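You operate a simulated robot arm through the tools that you are given. There is no shell and no other tool. Be economical: measure what you need, move in short steps, check, and stop when the job is done.

The job below is to be done with a simulated robot arm. You get a single attempt, and the scene is never put back.

Task
Switch on the board and the sound, pick the rules picture and set the volume to 2.
Fine: leave the markers and the eraser.

The check looks at the end state, three seconds after you hand in, the way a careful person would. Anything else that was tipped, shoved, dropped, spilled or broken makes it a failure.

Robot
A 6-joint arm with a two-finger parallel gripper, fixed in place. Base frame: the origin is at the foot of the arm, x ahead of it, y to its left, z up. Lengths are in m, angles in degrees, forces in N, time in s.
With the tool pointing down near the work surface it reaches from about 0.1 to 0.74 m from the base axis. Its first joint turns from -166.0 to 166.0 degrees. Payload 3.91 kg.
The TCP is the grasp point between the finger pads, 0.03 m short of the fingertips. In the tool frame z runs along the fingers and y along their closing line. Largest opening 0.11 m; finger width 0.02, thickness 0.01; the body of the gripper, 0.048 by 0.112 m, starts 0.055 m behind the TCP.
Orientation is that of the tool frame in the base frame, as a unit quaternion [x, y, z, w]. With the fingers straight down and closing along the base's y, the tool's x points along the base's -x, its y along +y and its z along -z.

Tools
- The arm moves only by the tool apply_moves. Its argument "series" is a list of rows, each a list of 3 entries, a list of its own where there are three numbers: the gripper command, from -1 (shut) to 1 (fully open), values between in proportion, then the shift along the tool's x, y, z in m, then the turn, a rotation vector about the tool's x, y, z in degrees. In form: [[jaw, [tx, ty, tz], [ax, ay, az]], ...]. A call has 1 to 12 rows; each row shifts and turns the commanded pose from where the row before left it, along the tool's axes as they then stand. Each row takes 0.2 s and may step no farther than 0.05 m and 8.6 degrees from the row before; otherwise, or with a gripper value out of range, the whole call is refused. Where a pose cannot be reached the arm comes as near as it can. A force on the tool above 40 N (or 10 N above the force at the start of the call, whichever is more), or a blocked arm, ends the call early, and 0.2 s more pass. Each finger travels about 0.045 m/s and halts on what it meets, pressing with about 40 N; the grip force reading is that of the motor and also rises with nothing between the fingers. The clock runs only during rows and for 0.2 s after the last one: add rows that do not move to give the fingers time. It gives the time, the measured TCP pose, the force on the tool (base axes), the opening and the grip force at its end, in the units of the frame above (readings bear some noise).
- Cameras (640 x 400 px; columns grow to the right, rows downward): "scene" is fixed at [0.3983, -0.6509, 1.727]; the picture's right is [1.00, 0.05, 0.00], its down [0.02, -0.49, -0.87] and it looks along [-0.04, 0.87, -0.50] (base axes); focal length 353 px, centre (320, 200). "wrist" rides on the gripper at [0.071, 0.022, -0.107] in the tool frame; the picture's right is [-0.29, 0.96, 0.00], its down [-0.76, -0.23, -0.61] and it looks along [-0.58, -0.18, 0.79] (tool axes); focal length 243 px, centre (320, 200). There is no depth. A picture from a camera that has moved, and an enlarged one, comes with that camera's place and axes in the base frame and with its lens.
- capture(camera): a new picture of that camera. No time passes.
- lift_body(by): slides the trunk up (or, below 0, down) by that many m; the arm rides with it, the base frame stays. It gives what a move gives, with no picture.
- enlarge(camera, box): a new picture of the part [left, top, right, bottom] of that camera's present view, enlarged. No time passes.
- job_done(): hands the job in; it is judged then, once.

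Go step by step. Nothing tells you positions but the pictures and the camera data: compare them with the known pose of the tool, close in by small moves and look again before you grip or let go. The budget is 120 turns and 84 pictures, counting those below and the enlarged ones. Unless the task says otherwise, let go and move clear before handing in, and close with one line.

The tools are called after ">>>" by a JSON object that holds its "name" and its "arguments". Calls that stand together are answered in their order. apply_moves: Moves the arm, as the interface text tells. Its arguments: {"type":"object","properties":{"series":{"type":"array","items":{"type":"array"}}},"required":["series"]} The other tools are called the same way: lift_body (by) slides the trunk up or down; capture (camera) takes a picture; enlarge (camera, box) takes an enlarged picture of a part of a camera's view; job_done () hands the job in.

At the start:

```text
t: 0.0
position: [0.2113, 0.2467, 1.3219]
orientation: [0.001, 1.0, 0.001, 0.0]
force: [-0.5, -0.1, 0.8]
gripper_width: 0.1102
grasp_force: 0.0
trunk travel left (down, up): [-0.525, 0.065]
```

scene: 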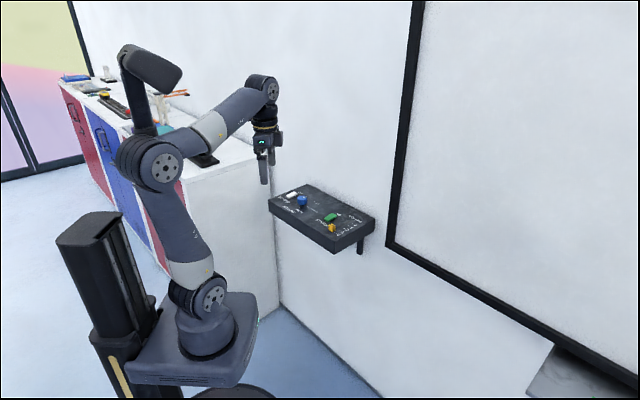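
wrist: 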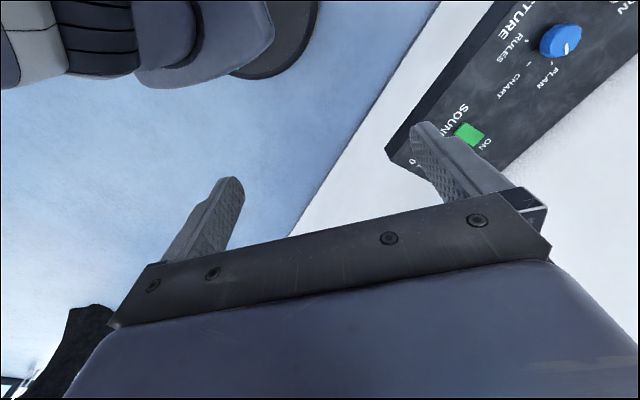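

I see a small wall-mounted control panel with a white switch, blue knob, green switch and yellow control. I'll enlarge it to read the labels.

>>> {"name": "enlarge", "arguments": {"camera": "scene", "box": [260, 175, 388, 255]}}

>>> {"name": "enlarge", "arguments": {"camera": "wrist", "box": [380, 0, 640, 170]}}

```text
5.00 times, centred on (324, 215) of scene
camera zoom: at [0.3983, -0.6509, 1.727], right [1.0, 0.05, 0.0], down [0.02, -0.49, -0.87], along [-0.04, 0.87, -0.5], focal length 1765 px, centre (300, 125)
```

zoom: 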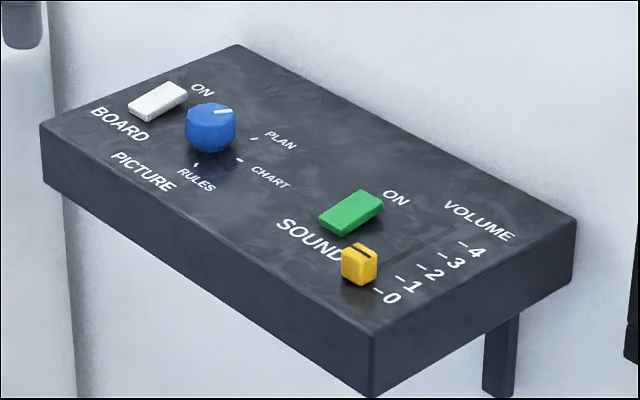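

```text
2.35 times, centred on (510, 85) of wrist
camera zoom: at [0.1397, 0.2688, 1.4281], right [0.29, 0.96, 0.0], down [0.76, -0.23, 0.61], along [0.58, -0.18, -0.79], focal length 571 px, centre (-127, 471)
```

zoom: 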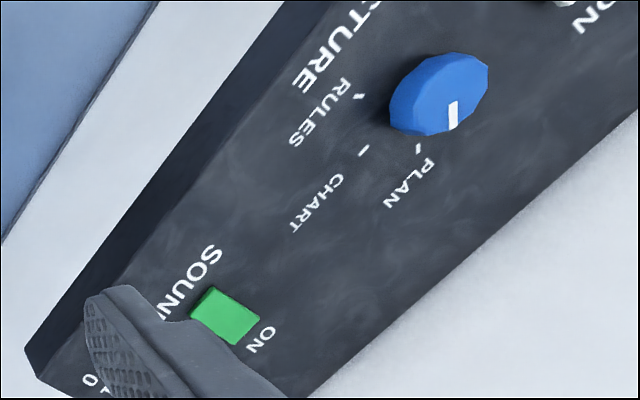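

The knob triangulates to about (0.268, 0.589, 1.013), pointer at PLAN. I'll turn the tool 90° so the wrist camera faces the panel.

>>> {"name": "apply_moves", "arguments": {"series": [[0, [0, 0, 0], [0, 0, -8.2]], [-1, [0, 0, 0], [0, 0, -8.2]], [-1, [0, 0, 0], [0, 0, -8.2]], [-1, [0, 0, 0], [0, 0, -8.2]], [-1, [0, 0, 0], [0, 0, -8.2]], [-1, [0, 0, 0], [0, 0, -8.2]], [-1, [0, 0, 0], [0, 0, -8.2]], [-1, [0, 0, 0], [0, 0, -8.2]], [-1, [0, 0, 0], [0, 0, -8.2]], [-1, [0, 0, 0], [0, 0, -8.2]], [-1, [0, 0, 0], [0, 0, -8.0]]]}}

>>> {"name": "capture", "arguments": {"camera": "wrist"}}

```text
t: 2.4
position: [0.2123, 0.2463, 1.3219]
orientation: [0.708, -0.707, 0.0, -0.001]
force: [0.1, -0.7, 0.5]
gripper_width: 0.0001
grasp_force: 38.0
trunk travel left (down, up): [-0.525, 0.065]
```

```text
79 pictures are left
camera wrist: at [0.1894, 0.1763, 1.4278], right [-0.96, 0.29, 0.0], down [0.23, 0.76, 0.61], along [0.18, 0.58, -0.79], focal length 243 px, centre (320, 200)
```

wrist: 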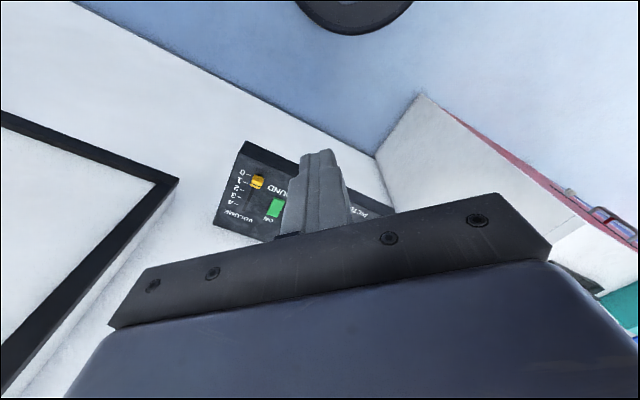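

Fingers now close along x with the tool facing the panel. Next I move closer, staying about 0.1 m above it, for a good view.

>>> {"name": "apply_moves", "arguments": {"series": [[-1, [-0.0305, -0.0076, 0.0222], [0, 0, 0]], [-1, [-0.0305, -0.0076, 0.0222], [0, 0, 0]], [-1, [-0.0305, -0.0076, 0.0222], [0, 0, 0]], [-1, [-0.0305, -0.0076, 0.0222], [0, 0, 0]], [-1, [-0.0305, -0.0076, 0.0222], [0, 0, 0]], [-1, [-0.0305, -0.0076, 0.0222], [0, 0, 0]], [-1, [-0.0305, -0.0076, 0.0222], [0, 0, 0]], [-1, [-0.0305, -0.0076, 0.0222], [0, 0, 0]]]}}

>>> {"name": "capture", "arguments": {"camera": "wrist"}}

>>> {"name": "capture", "arguments": {"camera": "scene"}}

```text
t: 4.2
position: [0.2728, 0.4943, 1.1468]
orientation: [-0.707, 0.707, 0.0, -0.001]
force: [0.4, 0.0, 1.2]
gripper_width: 0.0
grasp_force: 38.1
trunk travel left (down, up): [-0.525, 0.065]
```

```text
78 pictures are left
camera wrist: at [0.2504, 0.4236, 1.2522], right [-0.96, 0.29, 0.0], down [0.23, 0.76, 0.61], along [0.18, 0.58, -0.79], focal length 243 px, centre (320, 200)
```

wrist: 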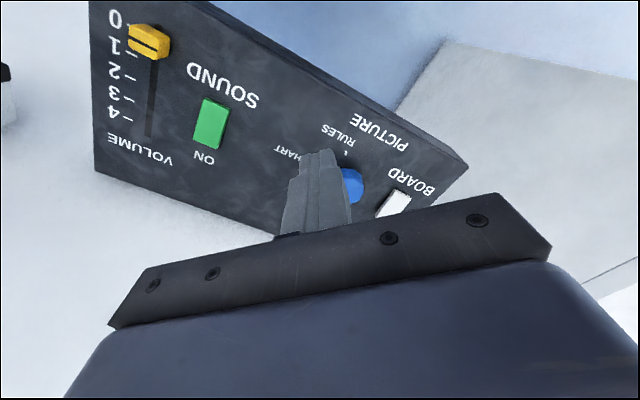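

```text
77 pictures are left
```

scene: 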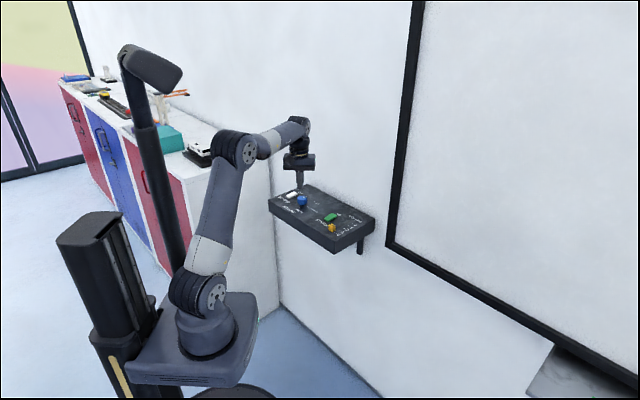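

The panel is clearly visible now. I'll enlarge the slider and sound switch, then back away slightly to see the knob and board switch.

>>> {"name": "enlarge", "arguments": {"camera": "wrist", "box": [80, 0, 280, 180]}}

>>> {"name": "apply_moves", "arguments": {"series": [[-1, [0.03, 0.035, 0], [0, 0, 0]], [-1, [0.03, 0.035, 0], [0, 0, 0]], [-1, [0.02, 0.0, 0], [0, 0, 0]]]}}

>>> {"name": "capture", "arguments": {"camera": "wrist"}}

```text
2.22 times, centred on (180, 90) of wrist
camera zoom: at [0.2504, 0.4236, 1.2522], right [-0.96, 0.29, 0.0], down [0.23, 0.76, 0.61], along [0.18, 0.58, -0.79], focal length 539 px, centre (631, 444)
```

zoom: 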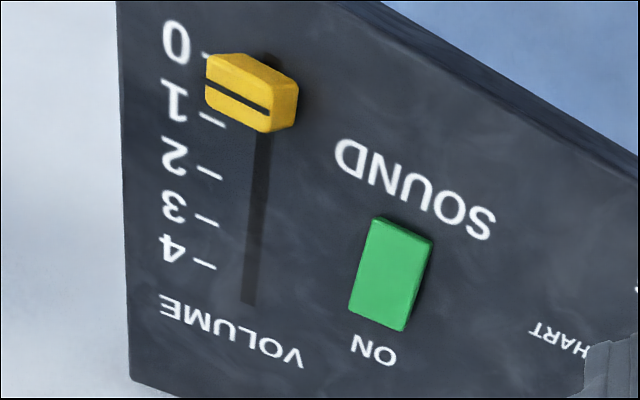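

```text
t: 5.0
position: [0.2028, 0.4122, 1.1471]
orientation: [-0.707, 0.707, 0.0, 0.0]
force: [-0.8, 0.3, -0.4]
gripper_width: 0.0
grasp_force: 37.4
trunk travel left (down, up): [-0.525, 0.065]
```

```text
75 pictures are left
camera wrist: at [0.1797, 0.3417, 1.2521], right [-0.96, 0.29, 0.0], down [0.23, 0.76, 0.61], along [0.18, 0.58, -0.79], focal length 243 px, centre (320, 200)
```

wrist: 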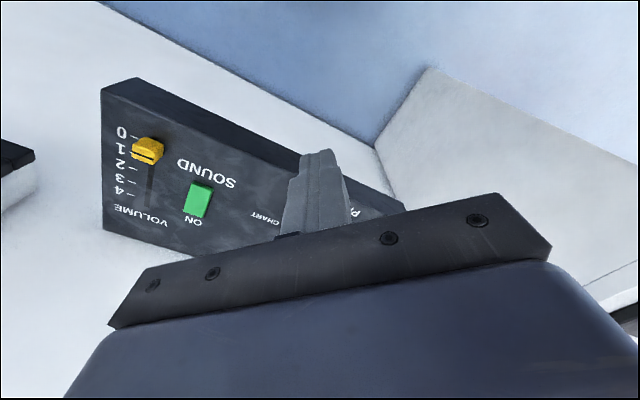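

Backing off hid the knob behind the fingers. I'll move toward the wall and a bit to −x so the knob appears left of the fingers.

>>> {"name": "apply_moves", "arguments": {"series": [[-1, [-0.035, 0.01, -0.01], [0, 0, 0]], [-1, [-0.035, 0.01, -0.01], [0, 0, 0]], [-1, [-0.035, 0.01, 0], [0, 0, 0]]]}}

>>> {"name": "capture", "arguments": {"camera": "wrist"}}

```text
t: 5.8
position: [0.1751, 0.5152, 1.1656]
orientation: [0.707, -0.707, 0.0, -0.001]
force: [-0.7, 0.7, 0.2]
gripper_width: 0.0002
grasp_force: 37.5
trunk travel left (down, up): [-0.525, 0.065]
```

```text
74 pictures are left
camera wrist: at [0.151, 0.445, 1.272], right [-0.96, 0.29, 0.0], down [0.23, 0.76, 0.61], along [0.18, 0.58, -0.79], focal length 243 px, centre (320, 200)
```

wrist: 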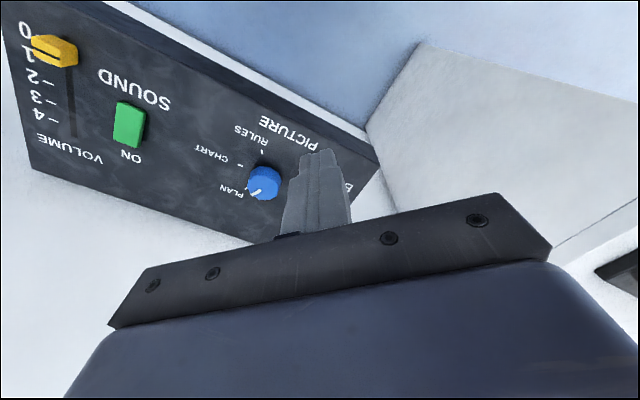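

>>> {"name": "enlarge", "arguments": {"camera": "wrist", "box": [180, 100, 320, 220]}}

>>> {"name": "apply_moves", "arguments": {"series": [[-1, [-0.02, 0.04, 0], [0, 0, 0]], [-1, [0, 0.04, 0], [0, 0, 0]]]}}

>>> {"name": "capture", "arguments": {"camera": "wrist"}}

```text
3.33 times, centred on (250, 160) of wrist
camera zoom: at [0.151, 0.445, 1.272], right [-0.96, 0.29, 0.0], down [0.23, 0.76, 0.61], along [0.18, 0.58, -0.79], focal length 809 px, centre (553, 333)
```

zoom: 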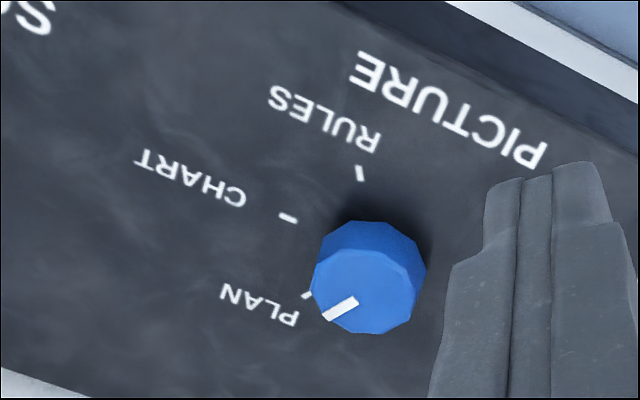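

```text
t: 6.4
position: [0.0907, 0.5359, 1.1648]
orientation: [-0.707, 0.707, 0.0, 0.0]
force: [-1.1, 0.2, -0.1]
gripper_width: 0.0001
grasp_force: 37.6
trunk travel left (down, up): [-0.525, 0.065]
```

```text
72 pictures are left
camera wrist: at [0.0685, 0.4666, 1.2705], right [-0.96, 0.29, 0.0], down [0.23, 0.76, 0.61], along [0.18, 0.58, -0.79], focal length 243 px, centre (320, 200)
```

wrist: 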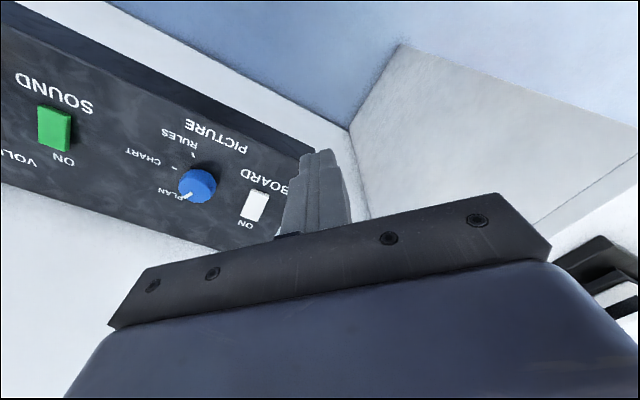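

>>> {"name": "enlarge", "arguments": {"camera": "wrist", "box": [150, 110, 310, 240]}}

>>> {"name": "enlarge", "arguments": {"camera": "wrist", "box": [0, 60, 160, 180]}}

>>> {"name": "enlarge", "arguments": {"camera": "scene", "box": [276, 180, 316, 220]}}

>>> {"name": "enlarge", "arguments": {"camera": "scene", "box": [312, 202, 362, 242]}}

```text
3.08 times, centred on (230, 175) of wrist
camera zoom: at [0.0685, 0.4666, 1.2705], right [-0.96, 0.29, 0.0], down [0.23, 0.76, 0.61], along [0.18, 0.58, -0.79], focal length 746 px, centre (597, 277)
```

zoom: 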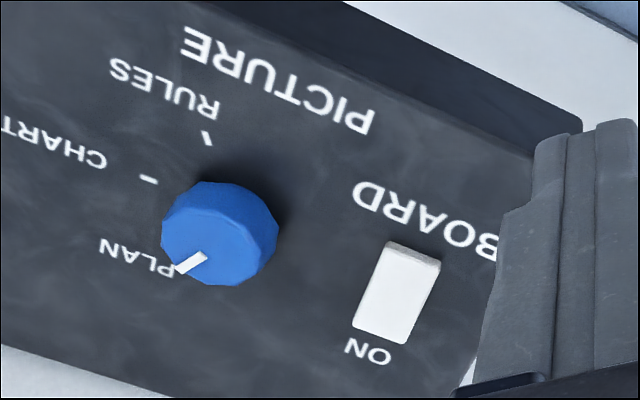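

```text
3.33 times, centred on (80, 120) of wrist
camera zoom: at [0.0685, 0.4666, 1.2705], right [-0.96, 0.29, 0.0], down [0.23, 0.76, 0.61], along [0.18, 0.58, -0.79], focal length 809 px, centre (1120, 467)
```

zoom: 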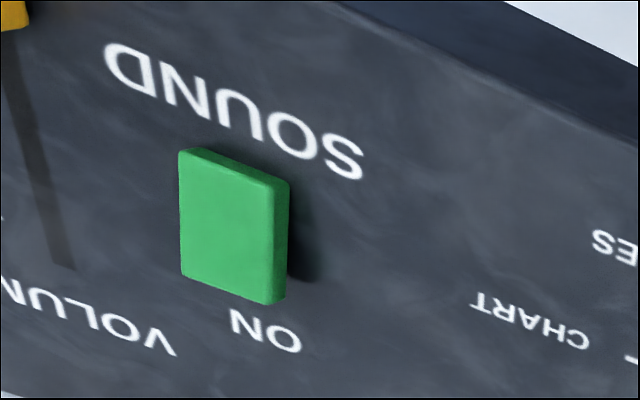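

```text
10.00 times, centred on (296, 200) of scene
camera zoom: at [0.3983, -0.6509, 1.727], right [1.0, 0.05, 0.0], down [0.02, -0.49, -0.87], along [-0.04, 0.87, -0.5], focal length 3530 px, centre (560, 200)
```

zoom: 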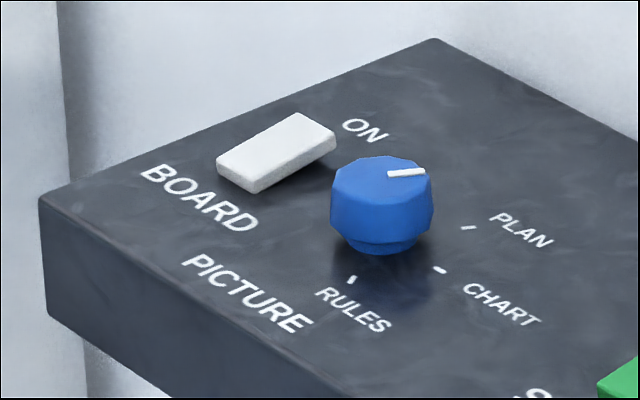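

```text
10.00 times, centred on (337, 222) of scene
camera zoom: at [0.3983, -0.6509, 1.727], right [1.0, 0.05, 0.0], down [0.02, -0.49, -0.87], along [-0.04, 0.87, -0.5], focal length 3530 px, centre (150, -20)
```

zoom: 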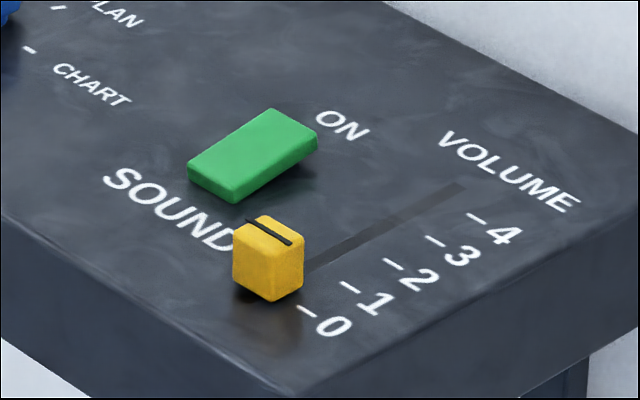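

Both rockers have the ON (far) end raised, so that end must be pressed; the panel is yawed −45° with its surface at z≈0.995. I put the white ON end at (0.229, 0.652), green at (0.394, 0.482), the knob at (0.270, 0.590) needing −120°, and slider volume 2 at (0.424, 0.433). First I align the tool with the panel and hover over the white switch.

>>> {"name": "apply_moves", "arguments": {"series": [[-1, [0, 0, 0], [0, 0, 7.5]], [-1, [0, 0, 0], [0, 0, 7.5]], [-1, [0, 0, 0], [0, 0, 7.5]], [-1, [0, 0, 0], [0, 0, 7.5]], [-1, [0, 0, 0], [0, 0, 7.5]], [-1, [0, 0, 0], [0, 0, 7.5]], [-1, [-0.036, -0.0032, 0.012], [0, 0, 0]], [-1, [-0.036, -0.0032, 0.012], [0, 0, 0]], [-1, [-0.036, -0.0032, 0.012], [0, 0, 0]], [-1, [-0.036, -0.0032, 0.012], [0, 0, 0]], [-1, [-0.036, -0.0032, 0.012], [0, 0, 0]]]}}

>>> {"name": "capture", "arguments": {"camera": "wrist"}}

>>> {"name": "enlarge", "arguments": {"camera": "scene", "box": [256, 130, 368, 240]}}

```text
t: 8.8
position: [0.228, 0.6405, 1.1017]
orientation: [-0.383, 0.924, 0.0, 0.0]
force: [0.7, -0.5, 0.1]
gripper_width: 0.0001
grasp_force: 37.3
out of reach, approached as far as the arm can: row 11
trunk travel left (down, up): [-0.525, 0.065]
```

```text
67 pictures are left
camera wrist: at [0.1625, 0.606, 1.2069], right [-0.47, 0.88, 0.0], down [0.7, 0.37, 0.61], along [0.54, 0.29, -0.79], focal length 243 px, centre (320, 200)
```

wrist: 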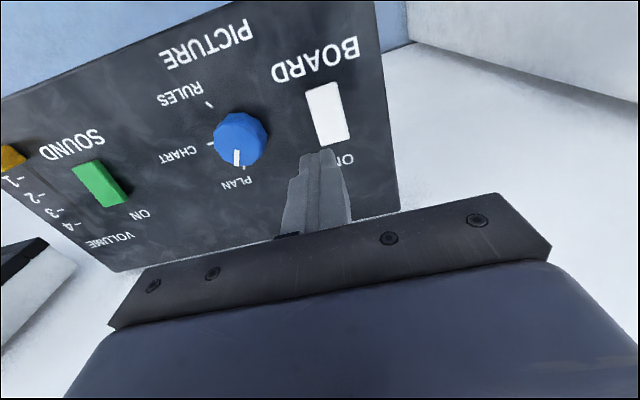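

```text
3.64 times, centred on (312, 185) of scene
camera zoom: at [0.3983, -0.6509, 1.727], right [1.0, 0.05, 0.0], down [0.02, -0.49, -0.87], along [-0.04, 0.87, -0.5], focal length 1284 px, centre (349, 254)
```

zoom: 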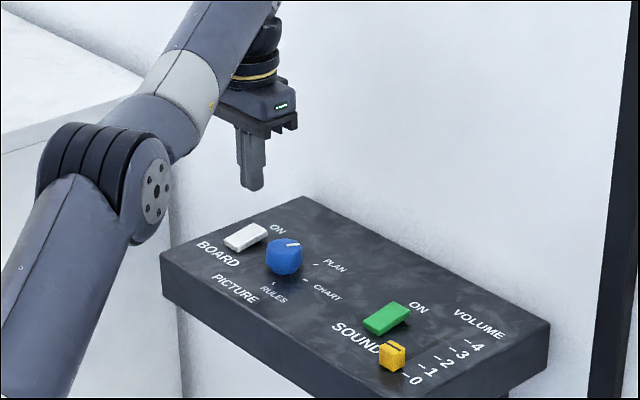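

The arm is at its reach limit at this height, so raising the trunk and then descending should extend it.

>>> {"name": "lift_body", "arguments": {"by": 0.06}}

>>> {"name": "apply_moves", "arguments": {"series": [[-1, [0, 0, 0.03], [0, 0, 0]], [-1, [0, 0, 0.03], [0, 0, 0]], [-1, [0, 0, 0.02], [0, 0, 0]]]}}

```text
t: 9.8
position: [0.2292, 0.6426, 1.161]
orientation: [-0.383, 0.924, 0.0, 0.0]
force: [0.9, -0.9, 0.2]
gripper_width: 0.0003
grasp_force: 37.8
trunk travel left (down, up): [-0.585, 0.005]
```

```text
t: 10.6
position: [0.2293, 0.6418, 1.0799]
orientation: [-0.383, 0.924, 0.0, -0.001]
force: [0.1, -0.1, -0.2]
gripper_width: 0.0
grasp_force: 37.7
trunk travel left (down, up): [-0.585, 0.005]
```

Now within reach; I nudge to the white ON end and look.

>>> {"name": "apply_moves", "arguments": {"series": [[-1, [-0.0074, 0.0074, 0], [0, 0, 0]], [-1, [0, 0, 0.01], [0, 0, 0]]]}}

>>> {"name": "capture", "arguments": {"camera": "wrist"}}

>>> {"name": "enlarge", "arguments": {"camera": "scene", "box": [266, 155, 336, 225]}}

```text
t: 11.2
position: [0.2294, 0.6518, 1.0709]
orientation: [-0.383, 0.924, 0.0, 0.0]
force: [-0.3, 0.9, -0.2]
gripper_width: 0.0
grasp_force: 37.5
trunk travel left (down, up): [-0.585, 0.005]
```

```text
65 pictures are left
camera wrist: at [0.1625, 0.6171, 1.1765], right [-0.47, 0.88, 0.0], down [0.7, 0.37, 0.61], along [0.54, 0.29, -0.79], focal length 243 px, centre (320, 200)
```

wrist: 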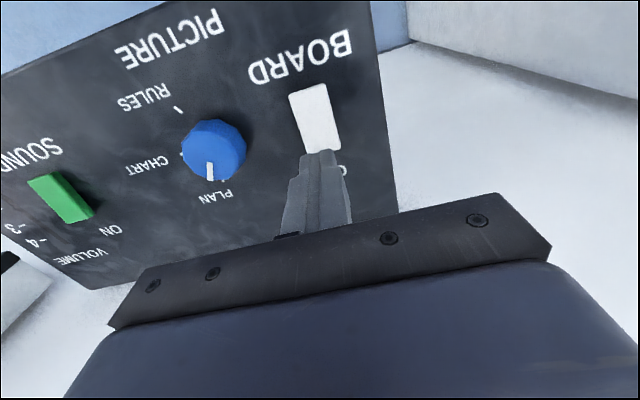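

```text
5.71 times, centred on (301, 190) of scene
camera zoom: at [0.3983, -0.6509, 1.727], right [1.0, 0.05, 0.0], down [0.02, -0.49, -0.87], along [-0.04, 0.87, -0.5], focal length 2017 px, centre (429, 257)
```

zoom: 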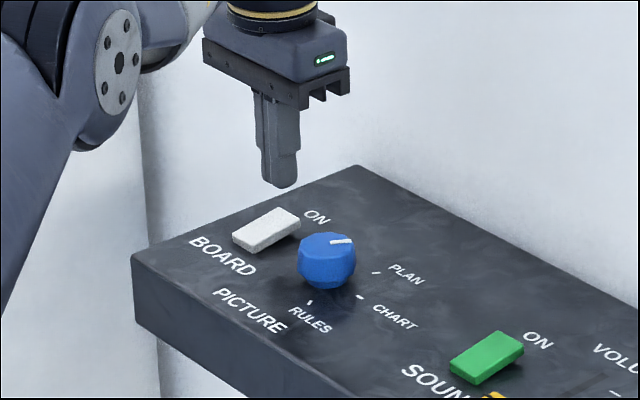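

The fingertip is right over the white ON end. I press down gently.

>>> {"name": "apply_moves", "arguments": {"series": [[-1, [0, 0, 0.015], [0, 0, 0]], [-1, [0, 0, 0.008], [0, 0, 0]], [-1, [0, 0, 0.003], [0, 0, 0]], [-1, [0, 0, 0.003], [0, 0, 0]], [-1, [0, 0, 0.002], [0, 0, 0]], [-1, [0, 0, 0.002], [0, 0, 0]]]}}

>>> {"name": "enlarge", "arguments": {"camera": "scene", "box": [276, 170, 326, 220]}}

```text
t: 12.6
position: [0.23, 0.652, 1.0412]
orientation: [-0.383, 0.924, 0.004, 0.002]
force: [6.0, 3.8, 15.4]
gripper_width: 0.0001
grasp_force: 38.1
trunk travel left (down, up): [-0.585, 0.005]
```

```text
8.00 times, centred on (301, 195) of scene
camera zoom: at [0.3983, -0.6509, 1.727], right [1.0, 0.05, 0.0], down [0.02, -0.49, -0.87], along [-0.04, 0.87, -0.5], focal length 2824 px, centre (472, 240)
```

zoom: 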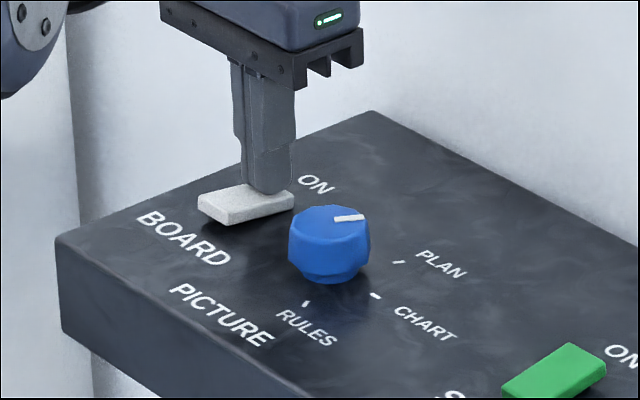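

It seems to be tipping; I lift off and check whether it stays.

>>> {"name": "apply_moves", "arguments": {"series": [[-1, [0, 0, 0.002], [0, 0, 0]], [-1, [0, 0, 0], [0, 0, 0]], [-1, [0, 0, -0.03], [0, 0, 0]], [-1, [0, 0, -0.03], [0, 0, 0]]]}}

>>> {"name": "enlarge", "arguments": {"camera": "scene", "box": [276, 180, 316, 220]}}

```text
t: 13.6
position: [0.2293, 0.6519, 1.0928]
orientation: [-0.382, 0.924, -0.002, 0.0]
force: [0.6, 0.6, 0.2]
gripper_width: 0.0
grasp_force: 37.5
trunk travel left (down, up): [-0.585, 0.005]
```

```text
10.00 times, centred on (296, 200) of scene
camera zoom: at [0.3983, -0.6509, 1.727], right [1.0, 0.05, 0.0], down [0.02, -0.49, -0.87], along [-0.04, 0.87, -0.5], focal length 3530 px, centre (560, 200)
```

zoom: 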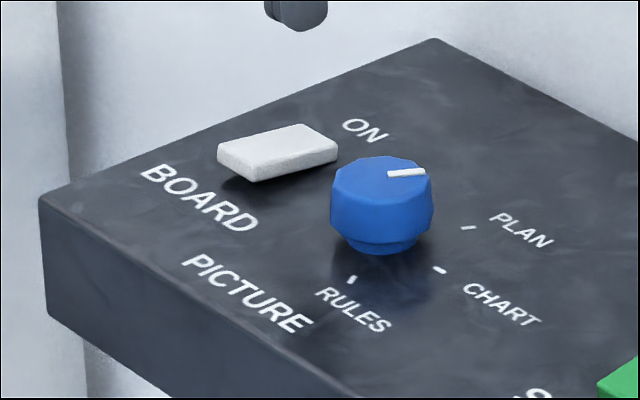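

The board switch has flipped to ON. Next I slide over to the green one.

>>> {"name": "apply_moves", "arguments": {"series": [[-1, [0.001, -0.0395, 0], [0, 0, 0]], [-1, [0.001, -0.0395, 0], [0, 0, 0]], [-1, [0.001, -0.0395, 0], [0, 0, 0]], [-1, [0.001, -0.0395, 0], [0, 0, 0]], [-1, [0, -0.0395, 0], [0, 0, 0]], [-1, [0, -0.0395, 0.01], [0, 0, 0]], [-1, [0, 0, 0.01], [0, 0, 0]]]}}

>>> {"name": "enlarge", "arguments": {"camera": "scene", "box": [306, 180, 366, 240]}}

>>> {"name": "capture", "arguments": {"camera": "wrist"}}

```text
t: 15.2
position: [0.3949, 0.4824, 1.0744]
orientation: [-0.382, 0.924, 0.0, 0.001]
force: [0.1, 0.3, -0.6]
gripper_width: 0.0
grasp_force: 37.7
trunk travel left (down, up): [-0.585, 0.005]
```

```text
6.67 times, centred on (336, 210) of scene
camera zoom: at [0.3983, -0.6509, 1.727], right [1.0, 0.05, 0.0], down [0.02, -0.49, -0.87], along [-0.04, 0.87, -0.5], focal length 2354 px, centre (213, 133)
```

zoom: 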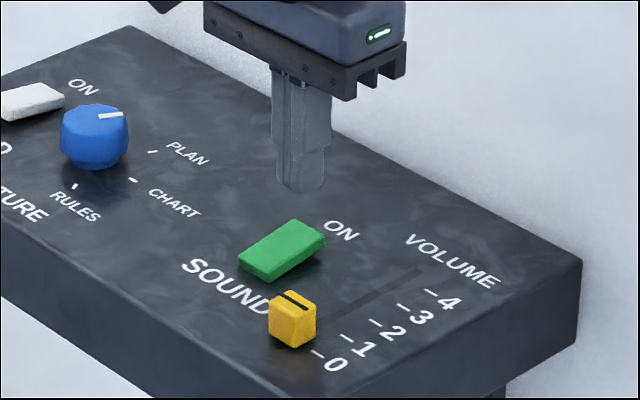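

```text
60 pictures are left
camera wrist: at [0.328, 0.448, 1.1806], right [-0.47, 0.88, 0.0], down [0.7, 0.37, 0.61], along [0.54, 0.29, -0.79], focal length 243 px, centre (320, 200)
```

wrist: 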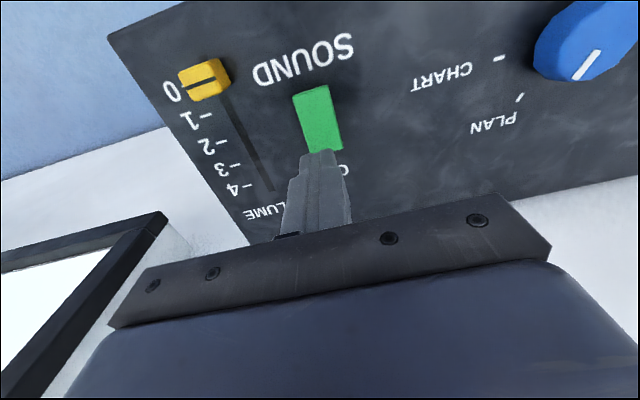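

The alignment matches the white press, so I repeat the same press here and lift off.

>>> {"name": "apply_moves", "arguments": {"series": [[-1, [0, 0, 0.018], [0, 0, 0]], [-1, [0, 0, 0.008], [0, 0, 0]], [-1, [0, 0, 0.003], [0, 0, 0]], [-1, [0, 0, 0.003], [0, 0, 0]], [-1, [0, 0, 0.002], [0, 0, 0]], [-1, [0, 0, 0.002], [0, 0, 0]], [-1, [0, 0, 0.002], [0, 0, 0]], [-1, [0, 0, 0], [0, 0, 0]], [-1, [0, 0, -0.03], [0, 0, 0]], [-1, [0, 0, -0.03], [0, 0, 0]], [-1, [0, 0, -0.01], [0, 0, 0]]]}}

>>> {"name": "enlarge", "arguments": {"camera": "scene", "box": [312, 202, 362, 242]}}

```text
t: 17.6
position: [0.3948, 0.4799, 1.1085]
orientation: [-0.383, 0.924, 0.0, 0.0]
force: [0.0, -0.3, 0.5]
gripper_width: 0.0
grasp_force: 37.6
trunk travel left (down, up): [-0.585, 0.005]
```

```text
10.00 times, centred on (337, 222) of scene
camera zoom: at [0.3983, -0.6509, 1.727], right [1.0, 0.05, 0.0], down [0.02, -0.49, -0.87], along [-0.04, 0.87, -0.5], focal length 3530 px, centre (150, -20)
```

zoom: 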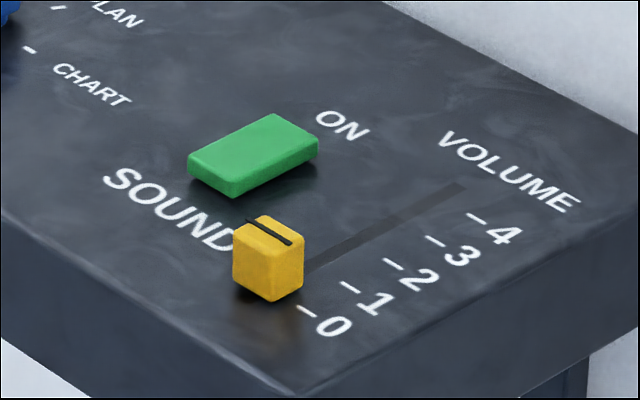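

The green rocker moved, but I'm not sure it fully latched, so I zoom in.

>>> {"name": "enlarge", "arguments": {"camera": "scene", "box": [326, 208, 350, 228]}}

>>> {"name": "enlarge", "arguments": {"camera": "scene", "box": [292, 186, 316, 206]}}

>>> {"name": "capture", "arguments": {"camera": "scene"}}

```text
16.00 times, centred on (338, 218) of scene
camera zoom: at [0.3983, -0.6509, 1.727], right [1.0, 0.05, 0.0], down [0.02, -0.49, -0.87], along [-0.04, 0.87, -0.5], focal length 5648 px, centre (32, -88)
```

zoom: 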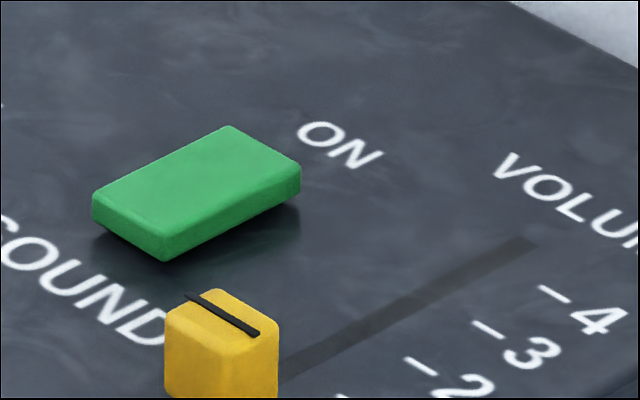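

```text
16.00 times, centred on (304, 196) of scene
camera zoom: at [0.3983, -0.6509, 1.727], right [1.0, 0.05, 0.0], down [0.02, -0.49, -0.87], along [-0.04, 0.87, -0.5], focal length 5648 px, centre (576, 264)
```

zoom: 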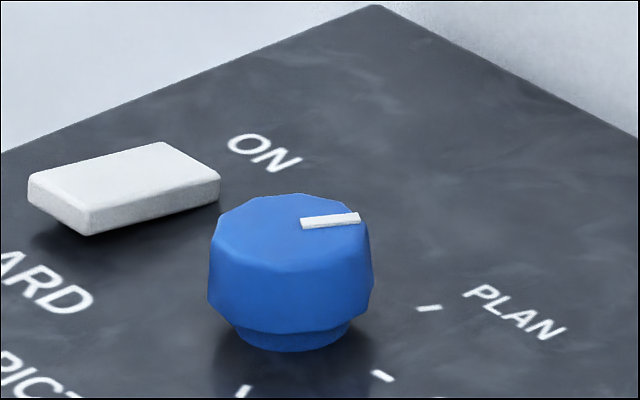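

```text
56 pictures are left
```

scene: 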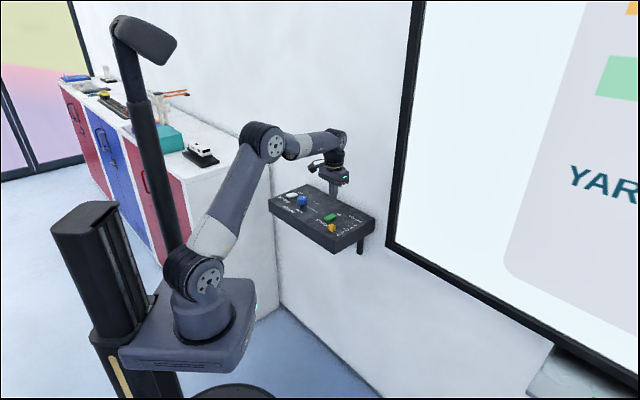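

The board lit up. The green rocker looks only partly tipped, so I'll press again somewhat deeper while watching the force.

>>> {"name": "apply_moves", "arguments": {"series": [[-1, [-0.002, 0.001, 0.04], [0, 0, 0]], [-1, [0, 0, 0.02], [0, 0, 0]], [-1, [0, 0, 0.007], [0, 0, 0]], [-1, [0, 0, 0.003], [0, 0, 0]], [-1, [0, 0, 0.002], [0, 0, 0]], [-1, [0, 0, 0.002], [0, 0, 0]]]}}

>>> {"name": "enlarge", "arguments": {"camera": "scene", "box": [326, 208, 350, 228]}}

```text
t: 19.0
position: [0.3972, 0.4859, 1.0402]
orientation: [-0.383, 0.924, 0.004, 0.007]
force: [0.1, -0.1, 9.8]
gripper_width: 0.0
grasp_force: 37.7
trunk travel left (down, up): [-0.585, 0.005]
stopped in row 6: the force on the tool passed its limit (the readings are from after the stop); the commanded pose is now the measured one
```

```text
16.00 times, centred on (338, 218) of scene
camera zoom: at [0.3983, -0.6509, 1.727], right [1.0, 0.05, 0.0], down [0.02, -0.49, -0.87], along [-0.04, 0.87, -0.5], focal length 5648 px, centre (32, -88)
```

zoom: 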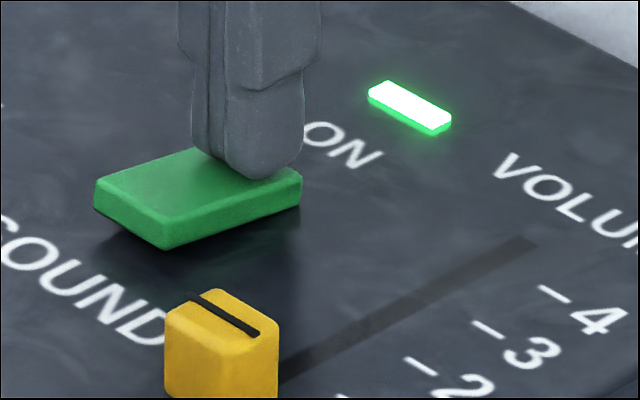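

The sound lamp lit. I lift off, verify, and move above the slider handle with the jaws opened to about 4 cm.

>>> {"name": "apply_moves", "arguments": {"series": [[-1, [0, 0, -0.03], [0, 0, 0]], [-1, [0, 0, -0.04], [0, 0, 0]], [-0.27, [0.0315, -0.028, 0], [0, 0, 0]], [-0.27, [0.0315, -0.028, 0], [0, 0, 0]], [-0.27, [0, 0, 0], [0, 0, 0]], [-0.27, [0, 0, 0], [0, 0, 0]]]}}

>>> {"name": "enlarge", "arguments": {"camera": "scene", "box": [300, 180, 364, 240]}}

>>> {"name": "capture", "arguments": {"camera": "wrist"}}

```text
t: 20.4
position: [0.39, 0.4014, 1.1062]
orientation: [-0.382, 0.924, 0.003, 0.005]
force: [0.4, 0.5, 0.6]
gripper_width: 0.0403
grasp_force: 0.0
trunk travel left (down, up): [-0.585, 0.005]
```

```text
6.67 times, centred on (332, 210) of scene
camera zoom: at [0.3983, -0.6509, 1.727], right [1.0, 0.05, 0.0], down [0.02, -0.49, -0.87], along [-0.04, 0.87, -0.5], focal length 2354 px, centre (240, 133)
```

zoom: 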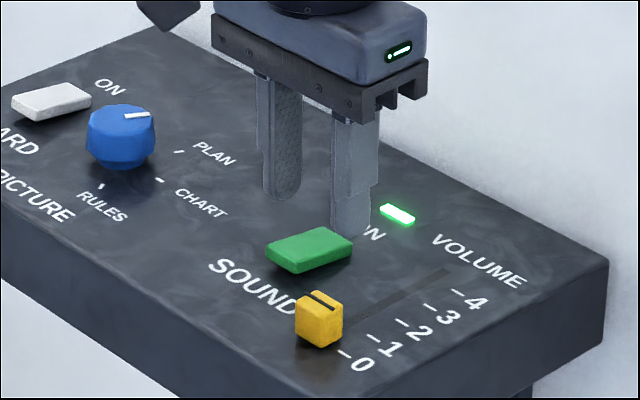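

```text
53 pictures are left
camera wrist: at [0.3221, 0.3658, 1.2124], right [-0.47, 0.88, 0.01], down [0.7, 0.37, 0.62], along [0.54, 0.29, -0.79], focal length 243 px, centre (320, 200)
```

wrist: 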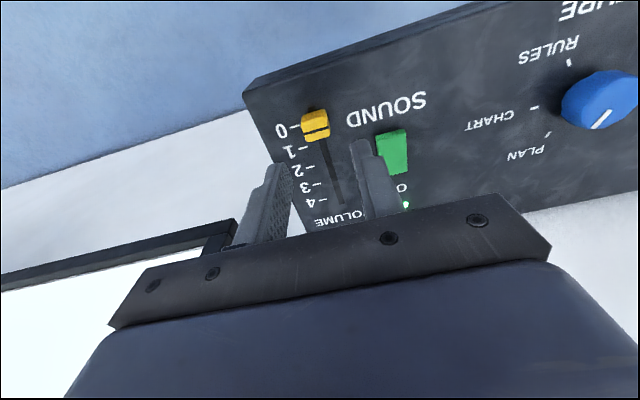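

Sound stays on. Handle re-triangulates to (0.392, 0.400), right beneath the open jaws; I descend partway and check.

>>> {"name": "apply_moves", "arguments": {"series": [[-0.27, [0, -0.0015, 0.03], [0, 0, 0]], [-0.27, [0, 0, 0.015], [0, 0, 0]], [-0.27, [0, 0, 0], [0, 0, 0]]]}}

>>> {"name": "enlarge", "arguments": {"camera": "scene", "box": [308, 190, 364, 240]}}

>>> {"name": "capture", "arguments": {"camera": "wrist"}}

```text
t: 21.2
position: [0.3915, 0.4002, 1.0622]
orientation: [-0.383, 0.924, 0.003, 0.006]
force: [0.3, 0.2, 0.7]
gripper_width: 0.0402
grasp_force: 0.1
trunk travel left (down, up): [-0.585, 0.005]
```

```text
8.00 times, centred on (336, 215) of scene
camera zoom: at [0.3983, -0.6509, 1.727], right [1.0, 0.05, 0.0], down [0.02, -0.49, -0.87], along [-0.04, 0.87, -0.5], focal length 2824 px, centre (192, 80)
```

zoom: 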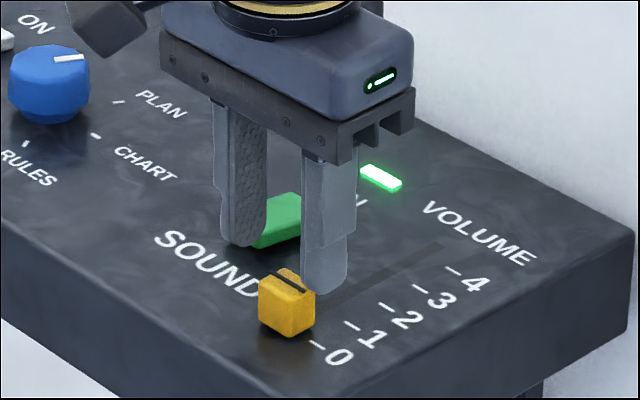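

```text
51 pictures are left
camera wrist: at [0.3228, 0.3648, 1.1673], right [-0.47, 0.88, 0.01], down [0.7, 0.37, 0.62], along [0.54, 0.29, -0.79], focal length 243 px, centre (320, 200)
```

wrist: 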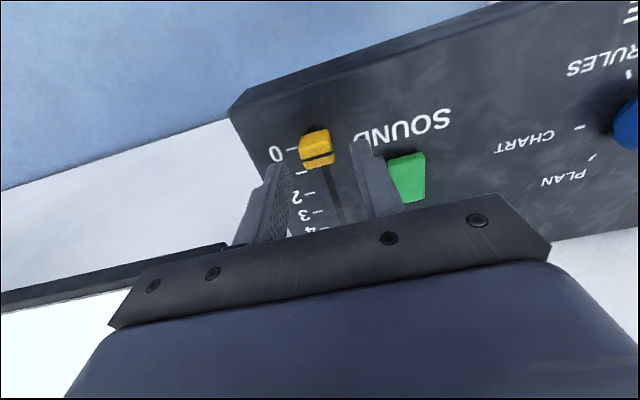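

Jaws straddle the handle without touching the green switch. I lower the rest and close.

>>> {"name": "apply_moves", "arguments": {"series": [[-0.27, [0, 0, 0.015], [0, 0, 0]], [-0.27, [0, 0, 0.013], [0, 0, 0]], [-0.27, [0, 0, 0], [0, 0, 0]]]}}

>>> {"name": "enlarge", "arguments": {"camera": "scene", "box": [308, 190, 364, 240]}}

>>> {"name": "enlarge", "arguments": {"camera": "wrist", "box": [220, 80, 460, 240]}}

```text
t: 22.0
position: [0.393, 0.4011, 1.0343]
orientation: [-0.383, 0.924, 0.004, 0.005]
force: [-0.8, 0.0, -1.2]
gripper_width: 0.04
grasp_force: 0.2
trunk travel left (down, up): [-0.585, 0.005]
```

```text
8.00 times, centred on (336, 215) of scene
camera zoom: at [0.3983, -0.6509, 1.727], right [1.0, 0.05, 0.0], down [0.02, -0.49, -0.87], along [-0.04, 0.87, -0.5], focal length 2824 px, centre (192, 80)
```

zoom: 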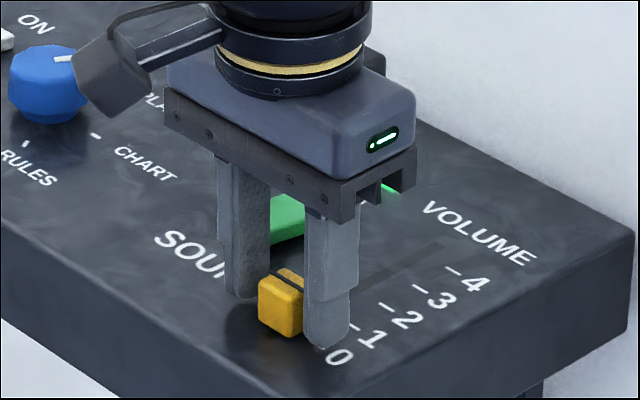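

```text
2.50 times, centred on (340, 160) of wrist
camera zoom: at [0.3247, 0.3647, 1.1391], right [-0.47, 0.88, 0.01], down [0.7, 0.37, 0.62], along [0.54, 0.29, -0.79], focal length 606 px, centre (270, 300)
```

zoom: 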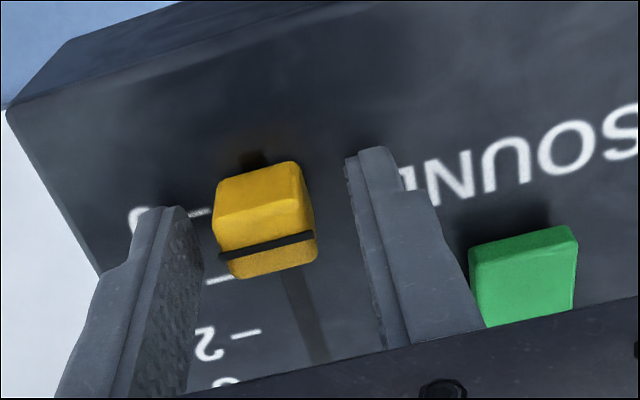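

Handle sits between the pads; closing.

>>> {"name": "apply_moves", "arguments": {"series": [[-0.6, [0, 0, 0], [0, 0, 0]], [-1, [0, 0, 0], [0, 0, 0]], [-1, [0, 0, 0], [0, 0, 0]], [-1, [0, 0, 0], [0, 0, 0]]]}}

```text
t: 23.0
position: [0.3922, 0.4003, 1.0345]
orientation: [-0.382, 0.924, 0.004, 0.006]
force: [3.9, -4.1, -0.4]
gripper_width: 0.0212
grasp_force: 44.9
trunk travel left (down, up): [-0.585, 0.005]
```

Gripped at 21 mm. I slide about 45 mm toward the wall, to tick 2.

>>> {"name": "apply_moves", "arguments": {"series": [[-1, [-0.011, 0, 0], [0, 0, 0]], [-1, [-0.011, 0, 0], [0, 0, 0]], [-1, [-0.011, 0, 0], [0, 0, 0]], [-1, [-0.011, 0, 0], [0, 0, 0]], [-1, [0, 0, 0], [0, 0, 0]]]}}

>>> {"name": "enlarge", "arguments": {"camera": "wrist", "box": [220, 80, 460, 240]}}

>>> {"name": "enlarge", "arguments": {"camera": "scene", "box": [308, 190, 364, 240]}}

```text
t: 24.2
position: [0.4238, 0.4317, 1.0343]
orientation: [-0.383, 0.924, 0.003, 0.005]
force: [4.3, -4.3, -12.9]
gripper_width: 0.0215
grasp_force: 45.2
trunk travel left (down, up): [-0.585, 0.005]
```

```text
2.50 times, centred on (340, 160) of wrist
camera zoom: at [0.3575, 0.3963, 1.1394], right [-0.47, 0.88, 0.01], down [0.7, 0.37, 0.62], along [0.54, 0.29, -0.79], focal length 606 px, centre (270, 300)
```

zoom: 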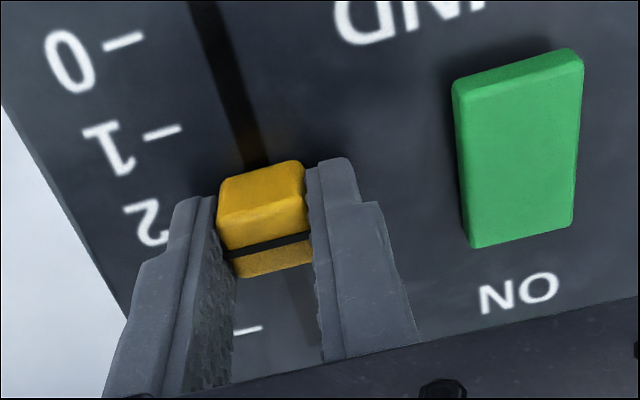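

```text
8.00 times, centred on (336, 215) of scene
camera zoom: at [0.3983, -0.6509, 1.727], right [1.0, 0.05, 0.0], down [0.02, -0.49, -0.87], along [-0.04, 0.87, -0.5], focal length 2824 px, centre (192, 80)
```

zoom: 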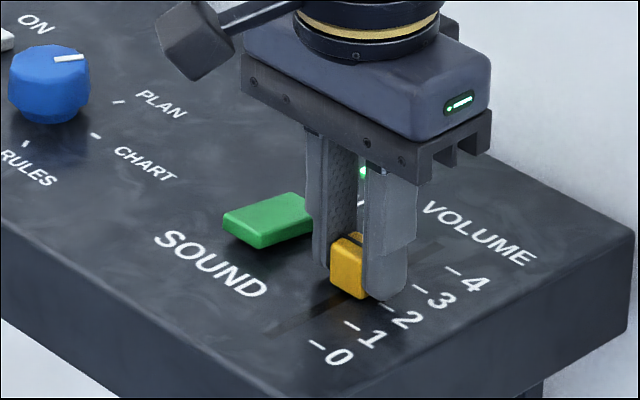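

The handle is at tick 2. I release, lift and check it.

>>> {"name": "apply_moves", "arguments": {"series": [[-0.3, [0, 0, 0], [0, 0, 0]], [-0.3, [0, 0, 0], [0, 0, 0]], [-0.3, [0, 0, 0], [0, 0, 0]], [-0.3, [0, 0, -0.03], [0, 0, 0]], [-0.3, [0, 0, -0.04], [0, 0, 0]], [-0.1, [0.04, 0, 0], [0, 0, 0]], [0, [0.04, 0, 0], [0, 0, 0]]]}}

>>> {"name": "enlarge", "arguments": {"camera": "wrist", "box": [220, 40, 460, 200]}}

>>> {"name": "enlarge", "arguments": {"camera": "scene", "box": [316, 200, 364, 240]}}

```text
t: 25.8
position: [0.3653, 0.3725, 1.1038]
orientation: [-0.383, 0.924, 0.004, 0.007]
force: [-0.2, 0.0, 0.0]
gripper_width: 0.0548
grasp_force: 0.1
trunk travel left (down, up): [-0.585, 0.005]
```

```text
2.50 times, centred on (340, 120) of wrist
camera zoom: at [0.2985, 0.3374, 1.2092], right [-0.47, 0.88, 0.01], down [0.7, 0.37, 0.62], along [0.54, 0.29, -0.79], focal length 606 px, centre (270, 400)
```

zoom: 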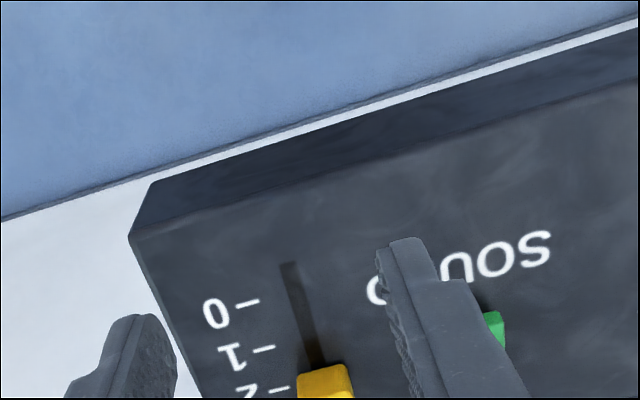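

```text
10.00 times, centred on (340, 220) of scene
camera zoom: at [0.3983, -0.6509, 1.727], right [1.0, 0.05, 0.0], down [0.02, -0.49, -0.87], along [-0.04, 0.87, -0.5], focal length 3530 px, centre (120, 0)
```

zoom: 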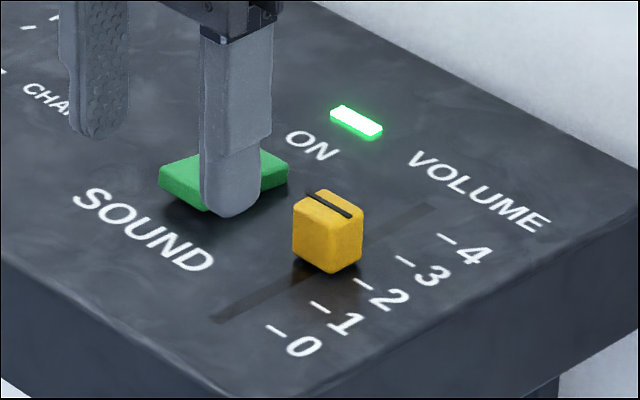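

Slider is at 2 and both switches are on. Now I straighten the tool, turn it −60° about its axis and go over the knob, leaving room for the 120° clockwise turn.

>>> {"name": "apply_moves", "arguments": {"series": [[0.05, [0, 0, 0], [0, 0.92, 0]], [0.05, [0, 0, 0], [0, 0, -7.5]], [0.05, [0, 0, 0], [0, 0, -7.5]], [0.05, [0, 0, 0], [0, 0, -7.5]], [0.05, [0, 0, 0], [0, 0, -7.5]], [0.05, [0, 0, 0], [0, 0, -7.5]], [0.05, [0, 0, 0], [0, 0, -7.5]], [0.05, [0, 0, 0], [0, 0, -7.5]], [0.05, [0, 0, 0], [0, 0, -7.5]]]}}

>>> {"name": "apply_moves", "arguments": {"series": [[0.05, [-0.0391, 0.006, 0], [0, 0, 0]], [0.05, [-0.0391, 0.006, 0], [0, 0, 0]], [0.05, [-0.0391, 0.006, 0], [0, 0, 0]], [0.05, [-0.0391, 0.006, 0], [0, 0, 0]], [0.05, [-0.0391, 0.006, 0], [0, 0, 0]], [0.05, [-0.0391, 0.006, 0], [0, 0, 0]], [0.05, [0, 0, 0], [0, 0, 0]]]}}

>>> {"name": "capture", "arguments": {"camera": "wrist"}}

>>> {"name": "enlarge", "arguments": {"camera": "scene", "box": [266, 165, 336, 225]}}

```text
t: 27.8
position: [0.3656, 0.375, 1.1048]
orientation: [0.794, -0.607, -0.002, 0.002]
force: [0.1, 0.8, 0.8]
gripper_width: 0.0579
grasp_force: 0.0
trunk travel left (down, up): [-0.585, 0.005]
```

```text
t: 29.4
position: [0.2701, 0.5923, 1.1055]
orientation: [0.794, -0.608, -0.001, 0.001]
force: [0.2, 0.4, -0.6]
gripper_width: 0.0579
grasp_force: 0.1
trunk travel left (down, up): [-0.585, 0.005]
```

```text
44 pictures are left
camera wrist: at [0.2676, 0.5182, 1.2111], right [-1.0, 0.03, 0.0], down [0.03, 0.79, 0.61], along [0.02, 0.61, -0.8], focal length 243 px, centre (320, 200)
```

wrist: 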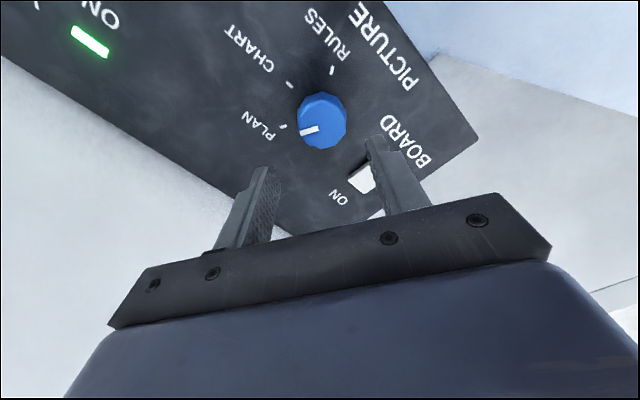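

```text
6.67 times, centred on (301, 195) of scene
camera zoom: at [0.3983, -0.6509, 1.727], right [1.0, 0.05, 0.0], down [0.02, -0.49, -0.87], along [-0.04, 0.87, -0.5], focal length 2354 px, centre (447, 233)
```

zoom: 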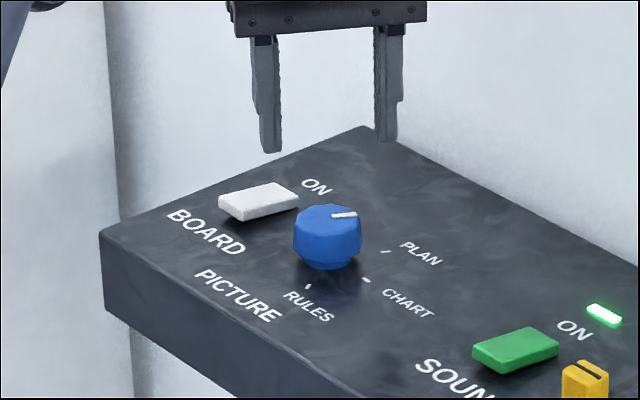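

The jaws are aligned over the knob (best estimate (0.2685, 0.588)). I make a small correction and lower partway.

>>> {"name": "apply_moves", "arguments": {"series": [[0.05, [0.0035, 0.0025, 0.02], [0, 0, 0]], [0.05, [0, 0, 0.02], [0, 0, 0]], [0.05, [0, 0, 0], [0, 0, 0]]]}}

>>> {"name": "enlarge", "arguments": {"camera": "wrist", "box": [200, 80, 440, 240]}}

>>> {"name": "enlarge", "arguments": {"camera": "scene", "box": [270, 170, 330, 220]}}

```text
t: 30.2
position: [0.2705, 0.5884, 1.0653]
orientation: [0.794, -0.609, -0.001, 0.001]
force: [-0.5, 0.7, 0.3]
gripper_width: 0.0577
grasp_force: 0.0
trunk travel left (down, up): [-0.585, 0.005]
```

```text
2.50 times, centred on (320, 160) of wrist
camera zoom: at [0.2668, 0.5141, 1.172], right [-1.0, 0.03, 0.0], down [0.03, 0.79, 0.61], along [0.02, 0.61, -0.79], focal length 606 px, centre (320, 300)
```

zoom: 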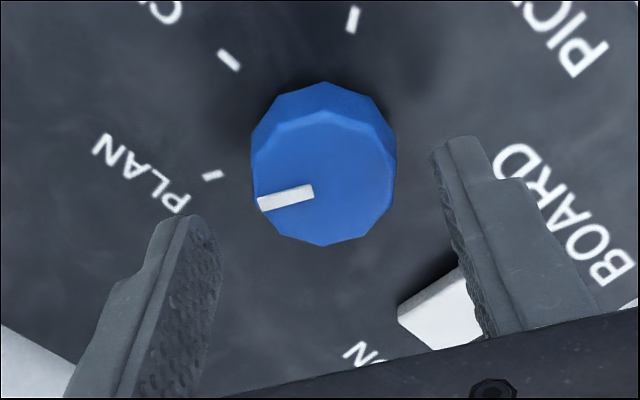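

```text
8.00 times, centred on (300, 195) of scene
camera zoom: at [0.3983, -0.6509, 1.727], right [1.0, 0.05, 0.0], down [0.02, -0.49, -0.87], along [-0.04, 0.87, -0.5], focal length 2824 px, centre (480, 240)
```

zoom: 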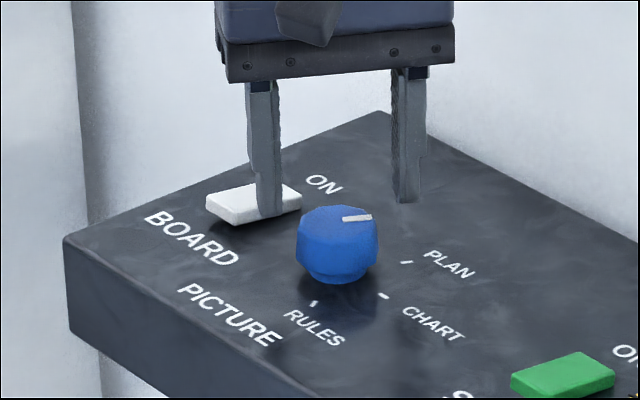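

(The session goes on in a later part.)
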